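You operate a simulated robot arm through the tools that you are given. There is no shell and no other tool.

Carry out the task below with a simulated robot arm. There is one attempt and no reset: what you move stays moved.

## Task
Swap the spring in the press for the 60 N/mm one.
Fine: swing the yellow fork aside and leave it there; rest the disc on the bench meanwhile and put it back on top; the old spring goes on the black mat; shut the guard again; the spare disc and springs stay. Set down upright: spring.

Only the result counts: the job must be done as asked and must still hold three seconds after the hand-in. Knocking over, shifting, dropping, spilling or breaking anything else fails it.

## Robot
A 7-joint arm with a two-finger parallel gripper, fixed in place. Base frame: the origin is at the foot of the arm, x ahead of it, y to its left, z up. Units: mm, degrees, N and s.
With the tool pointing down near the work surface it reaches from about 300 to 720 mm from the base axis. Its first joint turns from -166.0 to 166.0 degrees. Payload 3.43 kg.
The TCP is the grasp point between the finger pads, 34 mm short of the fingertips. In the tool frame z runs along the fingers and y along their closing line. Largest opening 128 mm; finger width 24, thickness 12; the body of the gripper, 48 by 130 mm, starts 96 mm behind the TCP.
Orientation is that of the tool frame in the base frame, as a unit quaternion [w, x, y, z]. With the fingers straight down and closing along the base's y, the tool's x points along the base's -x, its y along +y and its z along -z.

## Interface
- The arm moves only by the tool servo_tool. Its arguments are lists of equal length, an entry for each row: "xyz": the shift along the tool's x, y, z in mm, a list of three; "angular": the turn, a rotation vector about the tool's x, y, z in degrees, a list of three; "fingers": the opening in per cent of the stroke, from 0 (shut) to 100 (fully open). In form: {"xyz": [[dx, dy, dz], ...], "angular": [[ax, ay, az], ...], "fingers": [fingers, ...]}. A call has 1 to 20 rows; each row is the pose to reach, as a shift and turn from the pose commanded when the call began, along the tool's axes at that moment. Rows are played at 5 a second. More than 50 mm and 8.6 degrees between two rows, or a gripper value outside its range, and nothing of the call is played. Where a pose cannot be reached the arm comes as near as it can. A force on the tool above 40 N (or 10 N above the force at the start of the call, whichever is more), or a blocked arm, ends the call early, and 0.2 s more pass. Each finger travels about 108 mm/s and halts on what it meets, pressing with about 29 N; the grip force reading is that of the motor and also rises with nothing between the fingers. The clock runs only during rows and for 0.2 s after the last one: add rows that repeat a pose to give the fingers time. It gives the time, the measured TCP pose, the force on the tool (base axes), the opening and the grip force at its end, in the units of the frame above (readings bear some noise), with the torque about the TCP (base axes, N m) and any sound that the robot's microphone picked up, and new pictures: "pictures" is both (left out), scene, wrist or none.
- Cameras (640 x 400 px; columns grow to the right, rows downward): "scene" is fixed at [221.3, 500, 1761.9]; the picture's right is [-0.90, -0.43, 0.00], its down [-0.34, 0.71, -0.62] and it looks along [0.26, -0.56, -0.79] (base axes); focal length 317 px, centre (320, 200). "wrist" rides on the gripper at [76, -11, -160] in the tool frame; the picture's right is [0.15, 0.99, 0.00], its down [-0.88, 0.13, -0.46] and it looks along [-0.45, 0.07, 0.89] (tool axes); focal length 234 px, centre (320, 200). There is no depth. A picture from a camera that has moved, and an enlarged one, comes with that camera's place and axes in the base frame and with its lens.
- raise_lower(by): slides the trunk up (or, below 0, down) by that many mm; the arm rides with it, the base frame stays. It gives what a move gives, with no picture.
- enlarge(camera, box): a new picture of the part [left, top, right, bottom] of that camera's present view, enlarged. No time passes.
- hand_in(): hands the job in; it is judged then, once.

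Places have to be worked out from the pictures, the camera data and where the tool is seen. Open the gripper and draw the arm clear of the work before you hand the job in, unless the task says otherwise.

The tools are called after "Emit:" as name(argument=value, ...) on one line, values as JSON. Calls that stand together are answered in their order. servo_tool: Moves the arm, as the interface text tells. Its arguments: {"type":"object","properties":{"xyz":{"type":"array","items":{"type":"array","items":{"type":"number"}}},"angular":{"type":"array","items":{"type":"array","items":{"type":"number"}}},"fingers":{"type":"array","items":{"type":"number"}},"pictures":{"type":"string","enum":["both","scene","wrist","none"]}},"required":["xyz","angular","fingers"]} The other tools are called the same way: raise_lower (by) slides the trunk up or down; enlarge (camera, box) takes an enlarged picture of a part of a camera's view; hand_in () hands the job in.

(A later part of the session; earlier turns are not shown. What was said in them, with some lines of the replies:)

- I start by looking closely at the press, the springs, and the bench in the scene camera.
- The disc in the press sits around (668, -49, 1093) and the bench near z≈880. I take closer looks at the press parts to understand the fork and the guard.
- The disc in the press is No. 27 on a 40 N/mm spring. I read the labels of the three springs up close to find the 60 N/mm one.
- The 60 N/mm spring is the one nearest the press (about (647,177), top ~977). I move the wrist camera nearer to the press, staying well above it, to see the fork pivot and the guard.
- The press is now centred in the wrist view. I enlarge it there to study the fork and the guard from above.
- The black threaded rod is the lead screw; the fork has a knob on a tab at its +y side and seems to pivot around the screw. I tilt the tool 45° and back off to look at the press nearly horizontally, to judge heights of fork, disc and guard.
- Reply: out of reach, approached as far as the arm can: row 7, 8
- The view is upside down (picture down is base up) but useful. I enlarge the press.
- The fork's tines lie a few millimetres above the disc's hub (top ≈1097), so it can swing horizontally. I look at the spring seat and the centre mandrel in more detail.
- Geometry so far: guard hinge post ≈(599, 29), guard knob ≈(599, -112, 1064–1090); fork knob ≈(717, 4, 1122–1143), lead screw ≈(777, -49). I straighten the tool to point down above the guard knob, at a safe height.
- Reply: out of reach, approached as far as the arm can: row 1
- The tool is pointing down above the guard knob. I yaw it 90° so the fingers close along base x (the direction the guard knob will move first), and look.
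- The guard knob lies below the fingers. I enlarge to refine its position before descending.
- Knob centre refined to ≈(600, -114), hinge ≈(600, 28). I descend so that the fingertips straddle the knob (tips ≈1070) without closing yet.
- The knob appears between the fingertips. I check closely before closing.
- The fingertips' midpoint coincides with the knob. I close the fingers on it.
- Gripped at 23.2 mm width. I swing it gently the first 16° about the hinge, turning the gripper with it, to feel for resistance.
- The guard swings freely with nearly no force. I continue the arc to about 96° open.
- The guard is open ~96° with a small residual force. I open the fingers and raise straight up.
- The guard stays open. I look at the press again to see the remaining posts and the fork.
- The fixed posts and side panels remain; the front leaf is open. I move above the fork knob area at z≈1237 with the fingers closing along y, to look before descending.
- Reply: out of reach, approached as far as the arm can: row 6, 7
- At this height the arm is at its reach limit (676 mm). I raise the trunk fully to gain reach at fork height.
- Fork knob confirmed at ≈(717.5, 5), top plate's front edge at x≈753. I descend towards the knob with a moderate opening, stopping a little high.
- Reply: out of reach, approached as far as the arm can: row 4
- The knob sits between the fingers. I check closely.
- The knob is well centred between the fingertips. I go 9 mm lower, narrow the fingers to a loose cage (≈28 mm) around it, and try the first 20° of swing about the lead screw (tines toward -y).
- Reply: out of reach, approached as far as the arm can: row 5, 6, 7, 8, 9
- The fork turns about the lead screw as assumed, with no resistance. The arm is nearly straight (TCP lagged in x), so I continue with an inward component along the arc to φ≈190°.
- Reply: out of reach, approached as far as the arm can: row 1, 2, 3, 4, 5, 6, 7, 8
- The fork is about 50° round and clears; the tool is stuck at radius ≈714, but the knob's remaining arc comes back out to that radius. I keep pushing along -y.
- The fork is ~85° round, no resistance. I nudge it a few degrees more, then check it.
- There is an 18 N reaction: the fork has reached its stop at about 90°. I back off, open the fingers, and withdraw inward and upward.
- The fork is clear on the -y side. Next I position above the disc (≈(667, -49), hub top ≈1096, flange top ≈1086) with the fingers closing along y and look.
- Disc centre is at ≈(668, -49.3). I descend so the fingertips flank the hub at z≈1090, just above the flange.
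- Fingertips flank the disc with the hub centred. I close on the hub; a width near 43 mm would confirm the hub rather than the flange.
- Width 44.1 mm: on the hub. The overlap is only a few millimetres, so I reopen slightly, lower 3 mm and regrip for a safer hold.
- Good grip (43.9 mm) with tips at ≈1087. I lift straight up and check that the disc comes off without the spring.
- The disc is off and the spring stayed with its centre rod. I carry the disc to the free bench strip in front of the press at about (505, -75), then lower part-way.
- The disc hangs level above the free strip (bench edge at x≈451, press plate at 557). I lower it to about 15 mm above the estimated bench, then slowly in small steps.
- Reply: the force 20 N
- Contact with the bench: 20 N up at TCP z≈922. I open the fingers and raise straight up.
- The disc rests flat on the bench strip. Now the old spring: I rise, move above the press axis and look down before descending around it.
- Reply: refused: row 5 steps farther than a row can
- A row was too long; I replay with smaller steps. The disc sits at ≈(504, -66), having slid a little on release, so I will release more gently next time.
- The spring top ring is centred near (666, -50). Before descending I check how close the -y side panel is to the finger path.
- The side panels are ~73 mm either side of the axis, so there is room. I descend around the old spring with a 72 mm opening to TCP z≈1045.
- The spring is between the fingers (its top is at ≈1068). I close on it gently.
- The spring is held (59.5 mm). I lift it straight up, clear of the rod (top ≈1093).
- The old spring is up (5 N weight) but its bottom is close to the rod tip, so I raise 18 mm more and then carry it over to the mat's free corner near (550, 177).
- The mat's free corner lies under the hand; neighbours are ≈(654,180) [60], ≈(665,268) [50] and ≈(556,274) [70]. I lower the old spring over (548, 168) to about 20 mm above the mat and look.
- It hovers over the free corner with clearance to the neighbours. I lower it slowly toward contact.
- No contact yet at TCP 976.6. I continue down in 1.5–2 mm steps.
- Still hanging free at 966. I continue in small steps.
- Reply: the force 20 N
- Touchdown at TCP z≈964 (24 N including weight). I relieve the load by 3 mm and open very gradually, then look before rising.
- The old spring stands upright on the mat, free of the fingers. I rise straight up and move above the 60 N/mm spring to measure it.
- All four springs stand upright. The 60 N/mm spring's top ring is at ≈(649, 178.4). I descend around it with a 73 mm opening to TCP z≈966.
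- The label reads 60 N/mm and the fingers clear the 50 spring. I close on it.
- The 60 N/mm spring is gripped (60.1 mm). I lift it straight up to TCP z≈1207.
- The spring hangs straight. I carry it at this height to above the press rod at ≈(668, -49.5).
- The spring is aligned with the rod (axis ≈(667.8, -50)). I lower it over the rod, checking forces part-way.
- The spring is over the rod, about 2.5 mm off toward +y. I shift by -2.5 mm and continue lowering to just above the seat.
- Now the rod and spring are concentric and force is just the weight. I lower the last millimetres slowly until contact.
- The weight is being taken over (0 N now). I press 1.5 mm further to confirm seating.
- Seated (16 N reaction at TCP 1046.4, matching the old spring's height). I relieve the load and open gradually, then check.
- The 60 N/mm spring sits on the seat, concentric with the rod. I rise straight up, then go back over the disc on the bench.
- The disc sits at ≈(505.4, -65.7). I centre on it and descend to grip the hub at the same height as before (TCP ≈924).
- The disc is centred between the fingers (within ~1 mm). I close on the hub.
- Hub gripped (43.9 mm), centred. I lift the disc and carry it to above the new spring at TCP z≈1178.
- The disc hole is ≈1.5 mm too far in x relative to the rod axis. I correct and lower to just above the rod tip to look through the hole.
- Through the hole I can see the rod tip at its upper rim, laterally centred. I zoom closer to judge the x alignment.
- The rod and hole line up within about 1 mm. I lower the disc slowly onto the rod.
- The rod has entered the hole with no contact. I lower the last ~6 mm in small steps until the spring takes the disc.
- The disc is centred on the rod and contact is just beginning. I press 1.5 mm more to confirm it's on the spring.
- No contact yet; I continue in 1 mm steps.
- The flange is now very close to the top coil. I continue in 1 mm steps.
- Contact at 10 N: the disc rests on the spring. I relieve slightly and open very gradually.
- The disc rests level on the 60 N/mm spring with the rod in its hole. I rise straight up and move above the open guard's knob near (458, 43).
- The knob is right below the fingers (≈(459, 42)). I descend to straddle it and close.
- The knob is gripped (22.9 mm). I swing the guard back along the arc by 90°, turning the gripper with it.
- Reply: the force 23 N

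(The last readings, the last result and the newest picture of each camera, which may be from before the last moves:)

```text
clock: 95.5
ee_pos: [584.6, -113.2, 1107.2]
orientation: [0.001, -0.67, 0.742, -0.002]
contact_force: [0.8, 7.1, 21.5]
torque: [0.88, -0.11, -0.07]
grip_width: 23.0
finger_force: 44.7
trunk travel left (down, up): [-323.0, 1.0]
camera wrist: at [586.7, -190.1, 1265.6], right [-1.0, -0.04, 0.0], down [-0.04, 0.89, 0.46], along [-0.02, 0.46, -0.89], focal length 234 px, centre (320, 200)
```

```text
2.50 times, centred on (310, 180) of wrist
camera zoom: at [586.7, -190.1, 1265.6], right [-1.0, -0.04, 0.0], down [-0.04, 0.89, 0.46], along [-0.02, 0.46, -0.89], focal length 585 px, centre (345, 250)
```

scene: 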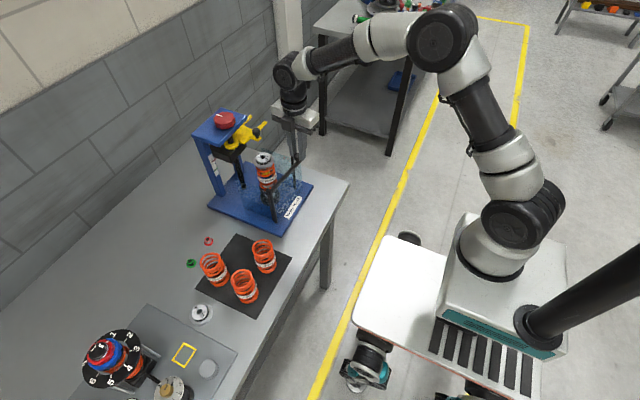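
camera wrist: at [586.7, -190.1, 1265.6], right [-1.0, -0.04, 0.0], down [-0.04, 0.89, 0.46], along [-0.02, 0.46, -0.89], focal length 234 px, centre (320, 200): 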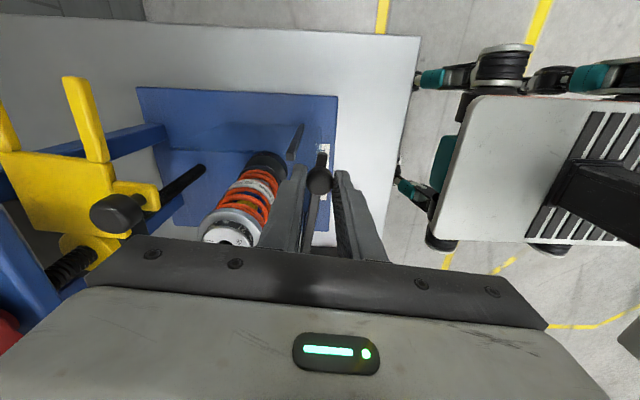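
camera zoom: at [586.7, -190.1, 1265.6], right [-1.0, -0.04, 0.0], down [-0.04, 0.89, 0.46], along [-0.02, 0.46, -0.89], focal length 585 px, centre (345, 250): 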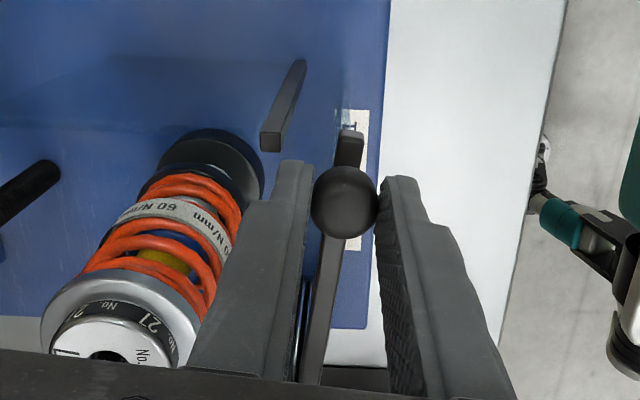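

The guard is about 6° short of shut with some side load from the grip. I loosen the fingers to release that, then push the knob the rest of the way with the outer finger in small steps.

Emit:
servo_tool(xyz=[[0, 0, 0], [0, 0, 0], [0, 0, 0], [-0.2, -4, 0], [-0.4, -8, 0], [-0.6, -11, 0], [-0.7, -13, 0], [-0.7, -13, 0]], angular=[[0, 0, 0], [0, 0, 0], [0, 0, 0], [0, 0, -1.5], [0, 0, -3], [0, 0, -4.5], [0, 0, -5.5], [0, 0, -5.5]], fingers=[15, 22, 24, 24, 24, 24, 24, 24])

Emit:
enlarge(camera="wrist", box=[220, 100, 400, 260])

```text
clock: 97.3
ee_pos: [598.9, -114.9, 1104.2]
orientation: [-0.001, -0.705, 0.709, 0.0]
contact_force: [0.3, 0.6, 0.3]
torque: [-0.01, 0.01, -0.02]
grip_width: 30.8
finger_force: 0.0
trunk travel left (down, up): [-323.0, 1.0]
camera wrist: at [607.9, -190.7, 1263.6], right [-0.99, -0.14, 0.0], down [-0.12, 0.88, 0.46], along [-0.06, 0.45, -0.89], focal length 234 px, centre (320, 200)
```

scene: 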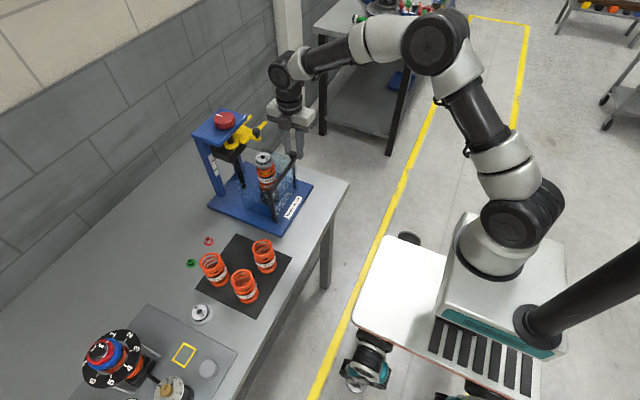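
wrist: 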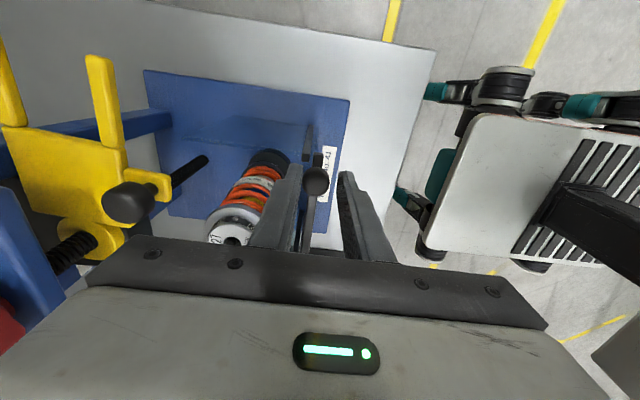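

```text
2.50 times, centred on (310, 180) of wrist
camera zoom: at [607.9, -190.7, 1263.6], right [-0.99, -0.14, 0.0], down [-0.12, 0.88, 0.46], along [-0.06, 0.45, -0.89], focal length 585 px, centre (345, 250)
```

zoom: 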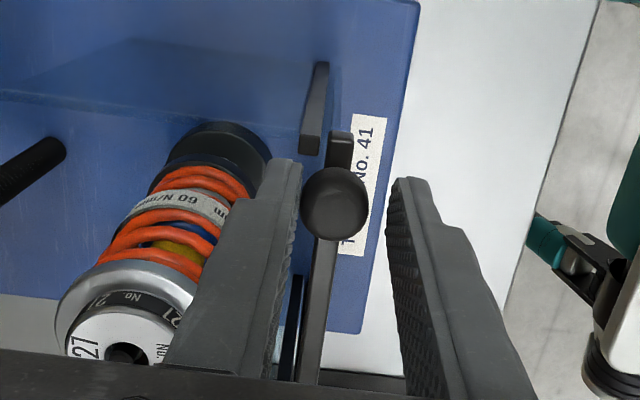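

The knob moved ahead and now sits at x≈601, like at the start. I push gently a few mm further with the outer finger to verify that it is against its stop.

Emit:
servo_tool(xyz=[[0, -4, 0], [0, -6, 0], [0, -8, 0], [0, -9, 0], [0, -9, 0]], angular=[[0, 0, 0], [0, 0, 0], [0, 0, 0], [0, 0, 0], [0, 0, 0]], fingers=[24, 24, 24, 24, 24])

Emit:
enlarge(camera="wrist", box=[220, 100, 400, 260])

Emit:
enlarge(camera="scene", box=[220, 110, 340, 230])

```text
clock: 98.5
ee_pos: [606.3, -114.9, 1103.9]
orientation: [-0.001, -0.704, 0.71, 0.001]
contact_force: [-2.5, -1.6, -0.9]
torque: [-0.06, 0.06, 0.06]
grip_width: 32.4
finger_force: 1.0
trunk travel left (down, up): [-323.0, 1.0]
camera wrist: at [616.2, -191.2, 1263.5], right [-0.99, -0.14, 0.0], down [-0.12, 0.88, 0.46], along [-0.06, 0.45, -0.89], focal length 234 px, centre (320, 200)
```

scene: 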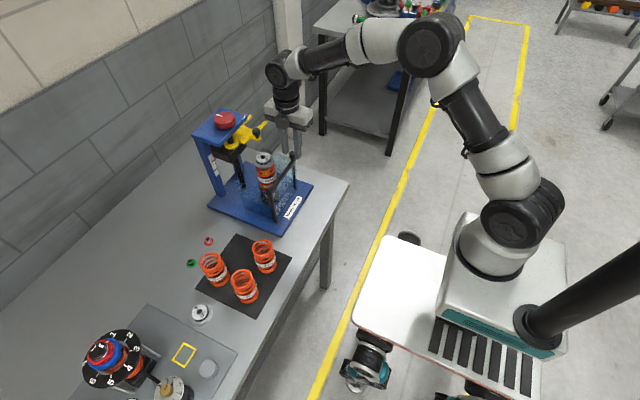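
wrist: 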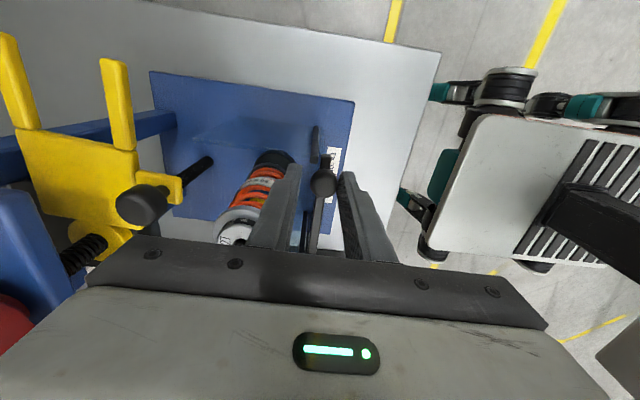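

```text
2.50 times, centred on (310, 180) of wrist
camera zoom: at [616.2, -191.2, 1263.5], right [-0.99, -0.14, 0.0], down [-0.12, 0.88, 0.46], along [-0.06, 0.45, -0.89], focal length 585 px, centre (345, 250)
```

zoom: 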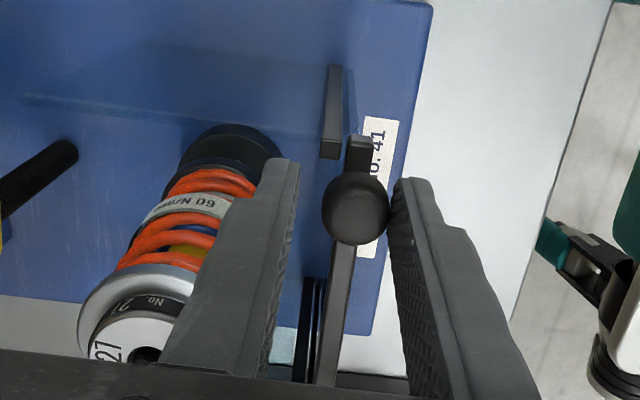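

```text
3.33 times, centred on (280, 170) of scene
camera zoom: at [221.3, 500.0, 1761.9], right [-0.9, -0.43, 0.0], down [-0.34, 0.71, -0.62], along [0.26, -0.56, -0.79], focal length 1057 px, centre (453, 300)
```

zoom: 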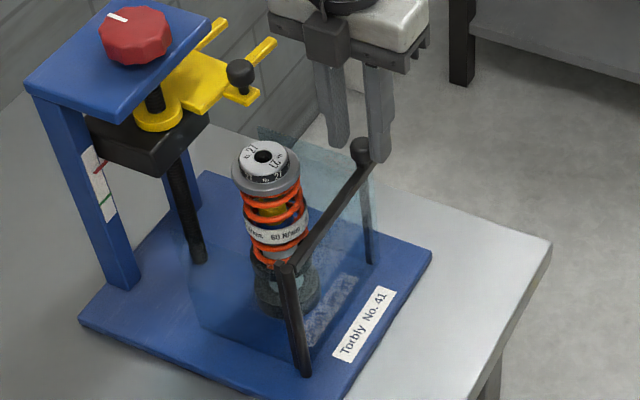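

The finger meets resistance with the knob at x≈601.7 and the leaf lies between the posts as at the start: the guard is shut. I centre the open fingers and rise clear.

Emit:
servo_tool(xyz=[[0, 3, 0], [0, 4.5, 0], [0, 4.5, 0], [0, 4.5, -20], [0, 4.5, -60], [0, 4.5, -100], [0, 4.5, -120], [0, 4.5, -120]], angular=[[0, 0, 0], [0, 0, 0], [0, 0, 0], [0, 0, 0], [0, 0, 0], [0, 0, 0], [0, 0, 0], [0, 0, 0]], fingers=[28, 36, 42, 42, 42, 42, 42, 42])

Emit:
enlarge(camera="wrist", box=[200, 80, 400, 260])

Emit:
enlarge(camera="scene", box=[220, 110, 340, 230])

```text
clock: 100.3
ee_pos: [602.1, -114.1, 1224.2]
orientation: [0.0, -0.705, 0.71, 0.0]
contact_force: [0.6, 0.4, 0.2]
torque: [-0.03, 0.0, -0.03]
grip_width: 53.9
finger_force: 0.1
trunk travel left (down, up): [-323.0, 1.0]
camera wrist: at [611.6, -190.7, 1382.9], right [-0.99, -0.14, 0.0], down [-0.12, 0.88, 0.46], along [-0.06, 0.45, -0.89], focal length 234 px, centre (320, 200)
```

scene: 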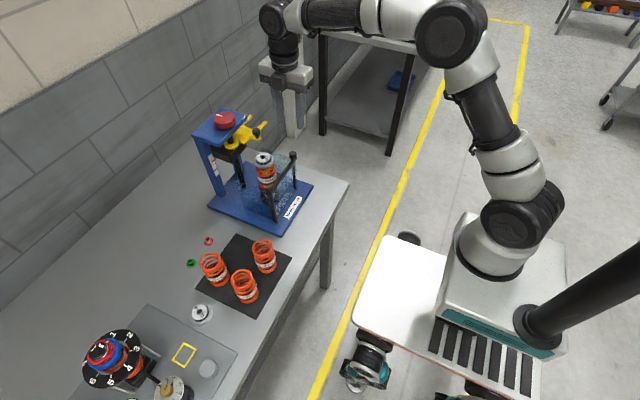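
wrist: 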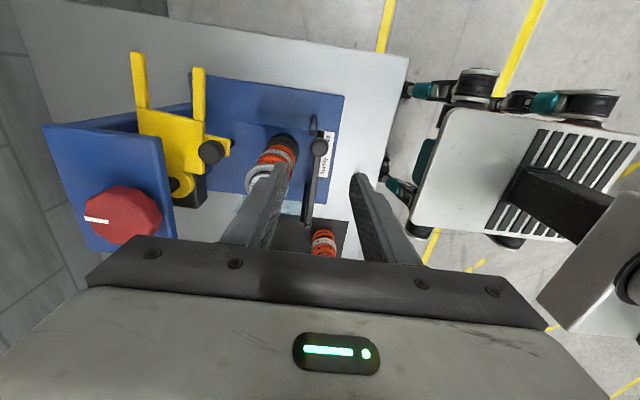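

```text
2.22 times, centred on (300, 170) of wrist
camera zoom: at [611.6, -190.7, 1382.9], right [-0.99, -0.14, 0.0], down [-0.12, 0.88, 0.46], along [-0.06, 0.45, -0.89], focal length 520 px, centre (364, 267)
```

zoom: 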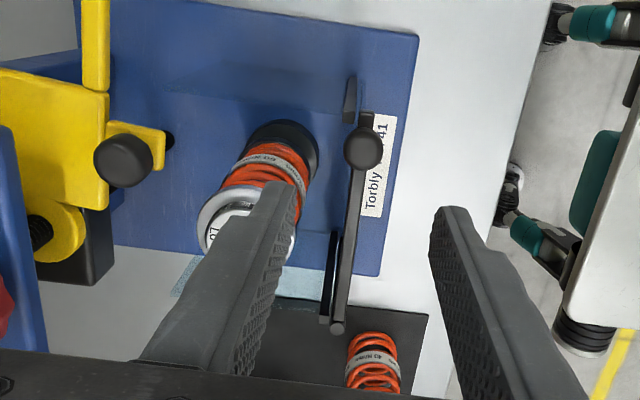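

```text
3.33 times, centred on (280, 170) of scene
camera zoom: at [221.3, 500.0, 1761.9], right [-0.9, -0.43, 0.0], down [-0.34, 0.71, -0.62], along [0.26, -0.56, -0.79], focal length 1057 px, centre (453, 300)
```

zoom: 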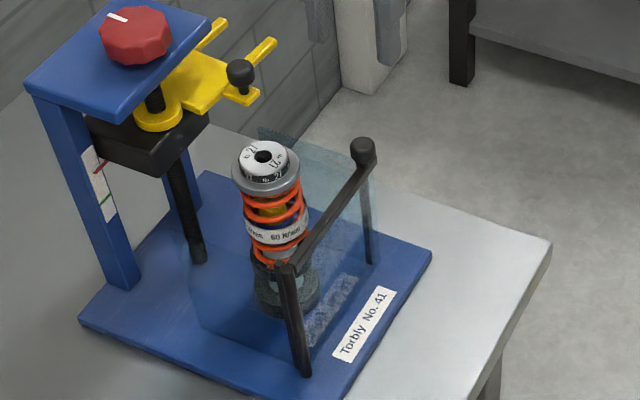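

The guard knob is back exactly where it was at the start. I draw the arm back and up, clear of the work, and then inspect the final state.

Emit:
servo_tool(xyz=[[0, 30, -30], [0, 70, -45], [0, 115, -55], [0, 155, -65], [0, 185, -75], [0, 185, -75]], angular=[[0, 0, 0], [0, 0, 0], [0, 0, 0], [0, 0, 0], [0, 0, 0], [0, 0, 0]], fingers=[50, 60, 70, 80, 90, 90])

Emit:
enlarge(camera="scene", box=[245, 140, 305, 210])

Emit:
enlarge(camera="scene", box=[180, 220, 300, 330])

Emit:
enlarge(camera="scene", box=[190, 100, 330, 240])

```text
clock: 101.7
ee_pos: [417.9, -113.2, 1297.8]
orientation: [-0.001, -0.704, 0.71, 0.0]
contact_force: [-0.5, -0.8, 0.1]
torque: [0.0, -0.03, 0.0]
grip_width: 115.3
finger_force: 0.1
trunk travel left (down, up): [-323.0, 1.0]
camera wrist: at [427.1, -190.0, 1458.1], right [-0.99, -0.14, 0.0], down [-0.12, 0.88, 0.46], along [-0.06, 0.45, -0.89], focal length 234 px, centre (320, 200)
```

scene: 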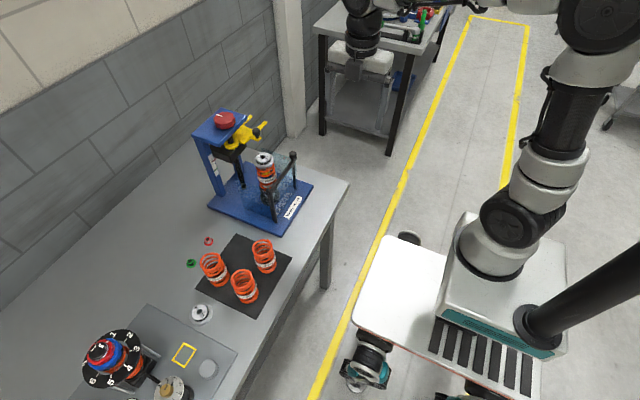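
wrist: 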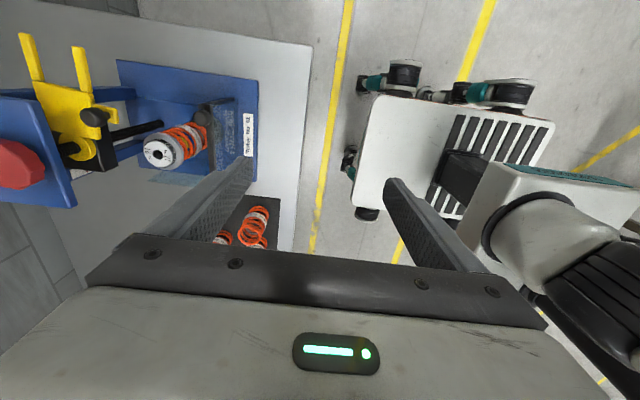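

```text
5.71 times, centred on (275, 175) of scene
camera zoom: at [221.3, 500.0, 1761.9], right [-0.9, -0.43, 0.0], down [-0.34, 0.71, -0.62], along [0.26, -0.56, -0.79], focal length 1812 px, centre (577, 343)
```

zoom: 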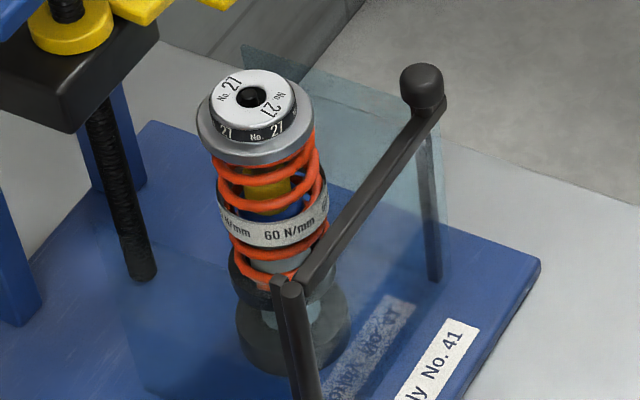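

```text
3.64 times, centred on (240, 275) of scene
camera zoom: at [221.3, 500.0, 1761.9], right [-0.9, -0.43, 0.0], down [-0.34, 0.71, -0.62], along [0.26, -0.56, -0.79], focal length 1153 px, centre (611, -73)
```

zoom: 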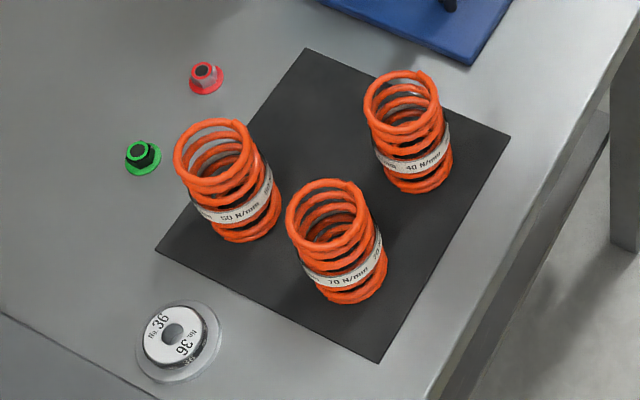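

```text
2.86 times, centred on (260, 170) of scene
camera zoom: at [221.3, 500.0, 1761.9], right [-0.9, -0.43, 0.0], down [-0.34, 0.71, -0.62], along [0.26, -0.56, -0.79], focal length 906 px, centre (491, 286)
```

zoom: 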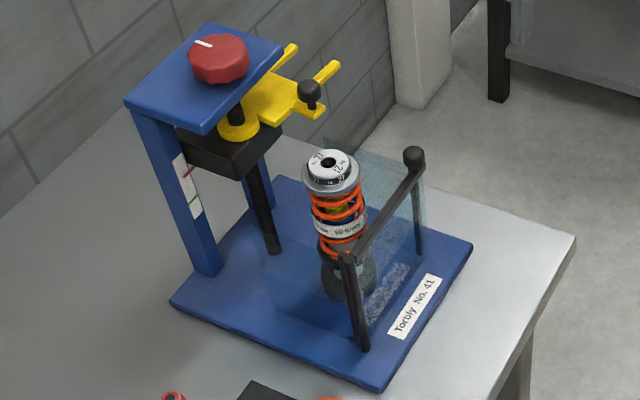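

Final check: the 60 N/mm spring is in the press with disc 27 level on top, and the fork is swung aside. The guard is shut, and the 40 N/mm spring stands upright on the mat. The spare disc and the 50 and 70 springs are untouched, and the arm is clear with the fingers open, so I hand in.

Emit:
hand_in()

```text
The job is handed in.
```

The 60 N/mm spring is now in the press in place of the 40 N/mm one, and the job is handed in. I checked the final state in the camera pictures before handing in.

- **Press:** the 60 N/mm spring stands upright on its seat, with disc No. 27 back on top and the rod through its hole.
- **Yellow fork:** it is swung aside to its stop, about 90°, and left there.
- **Guard:** it is shut, with the knob back at its starting position.
- **Old spring:** the 40 N/mm spring stands upright on the black mat, in the corner that was free.
- **Left alone:** spare disc No. 36 and the 50 and 70 N/mm springs were not touched.

The disc slid about 8 mm when I first set it down on the bench, but nothing else was nearby. The arm is drawn back clear of the work with the fingers open.
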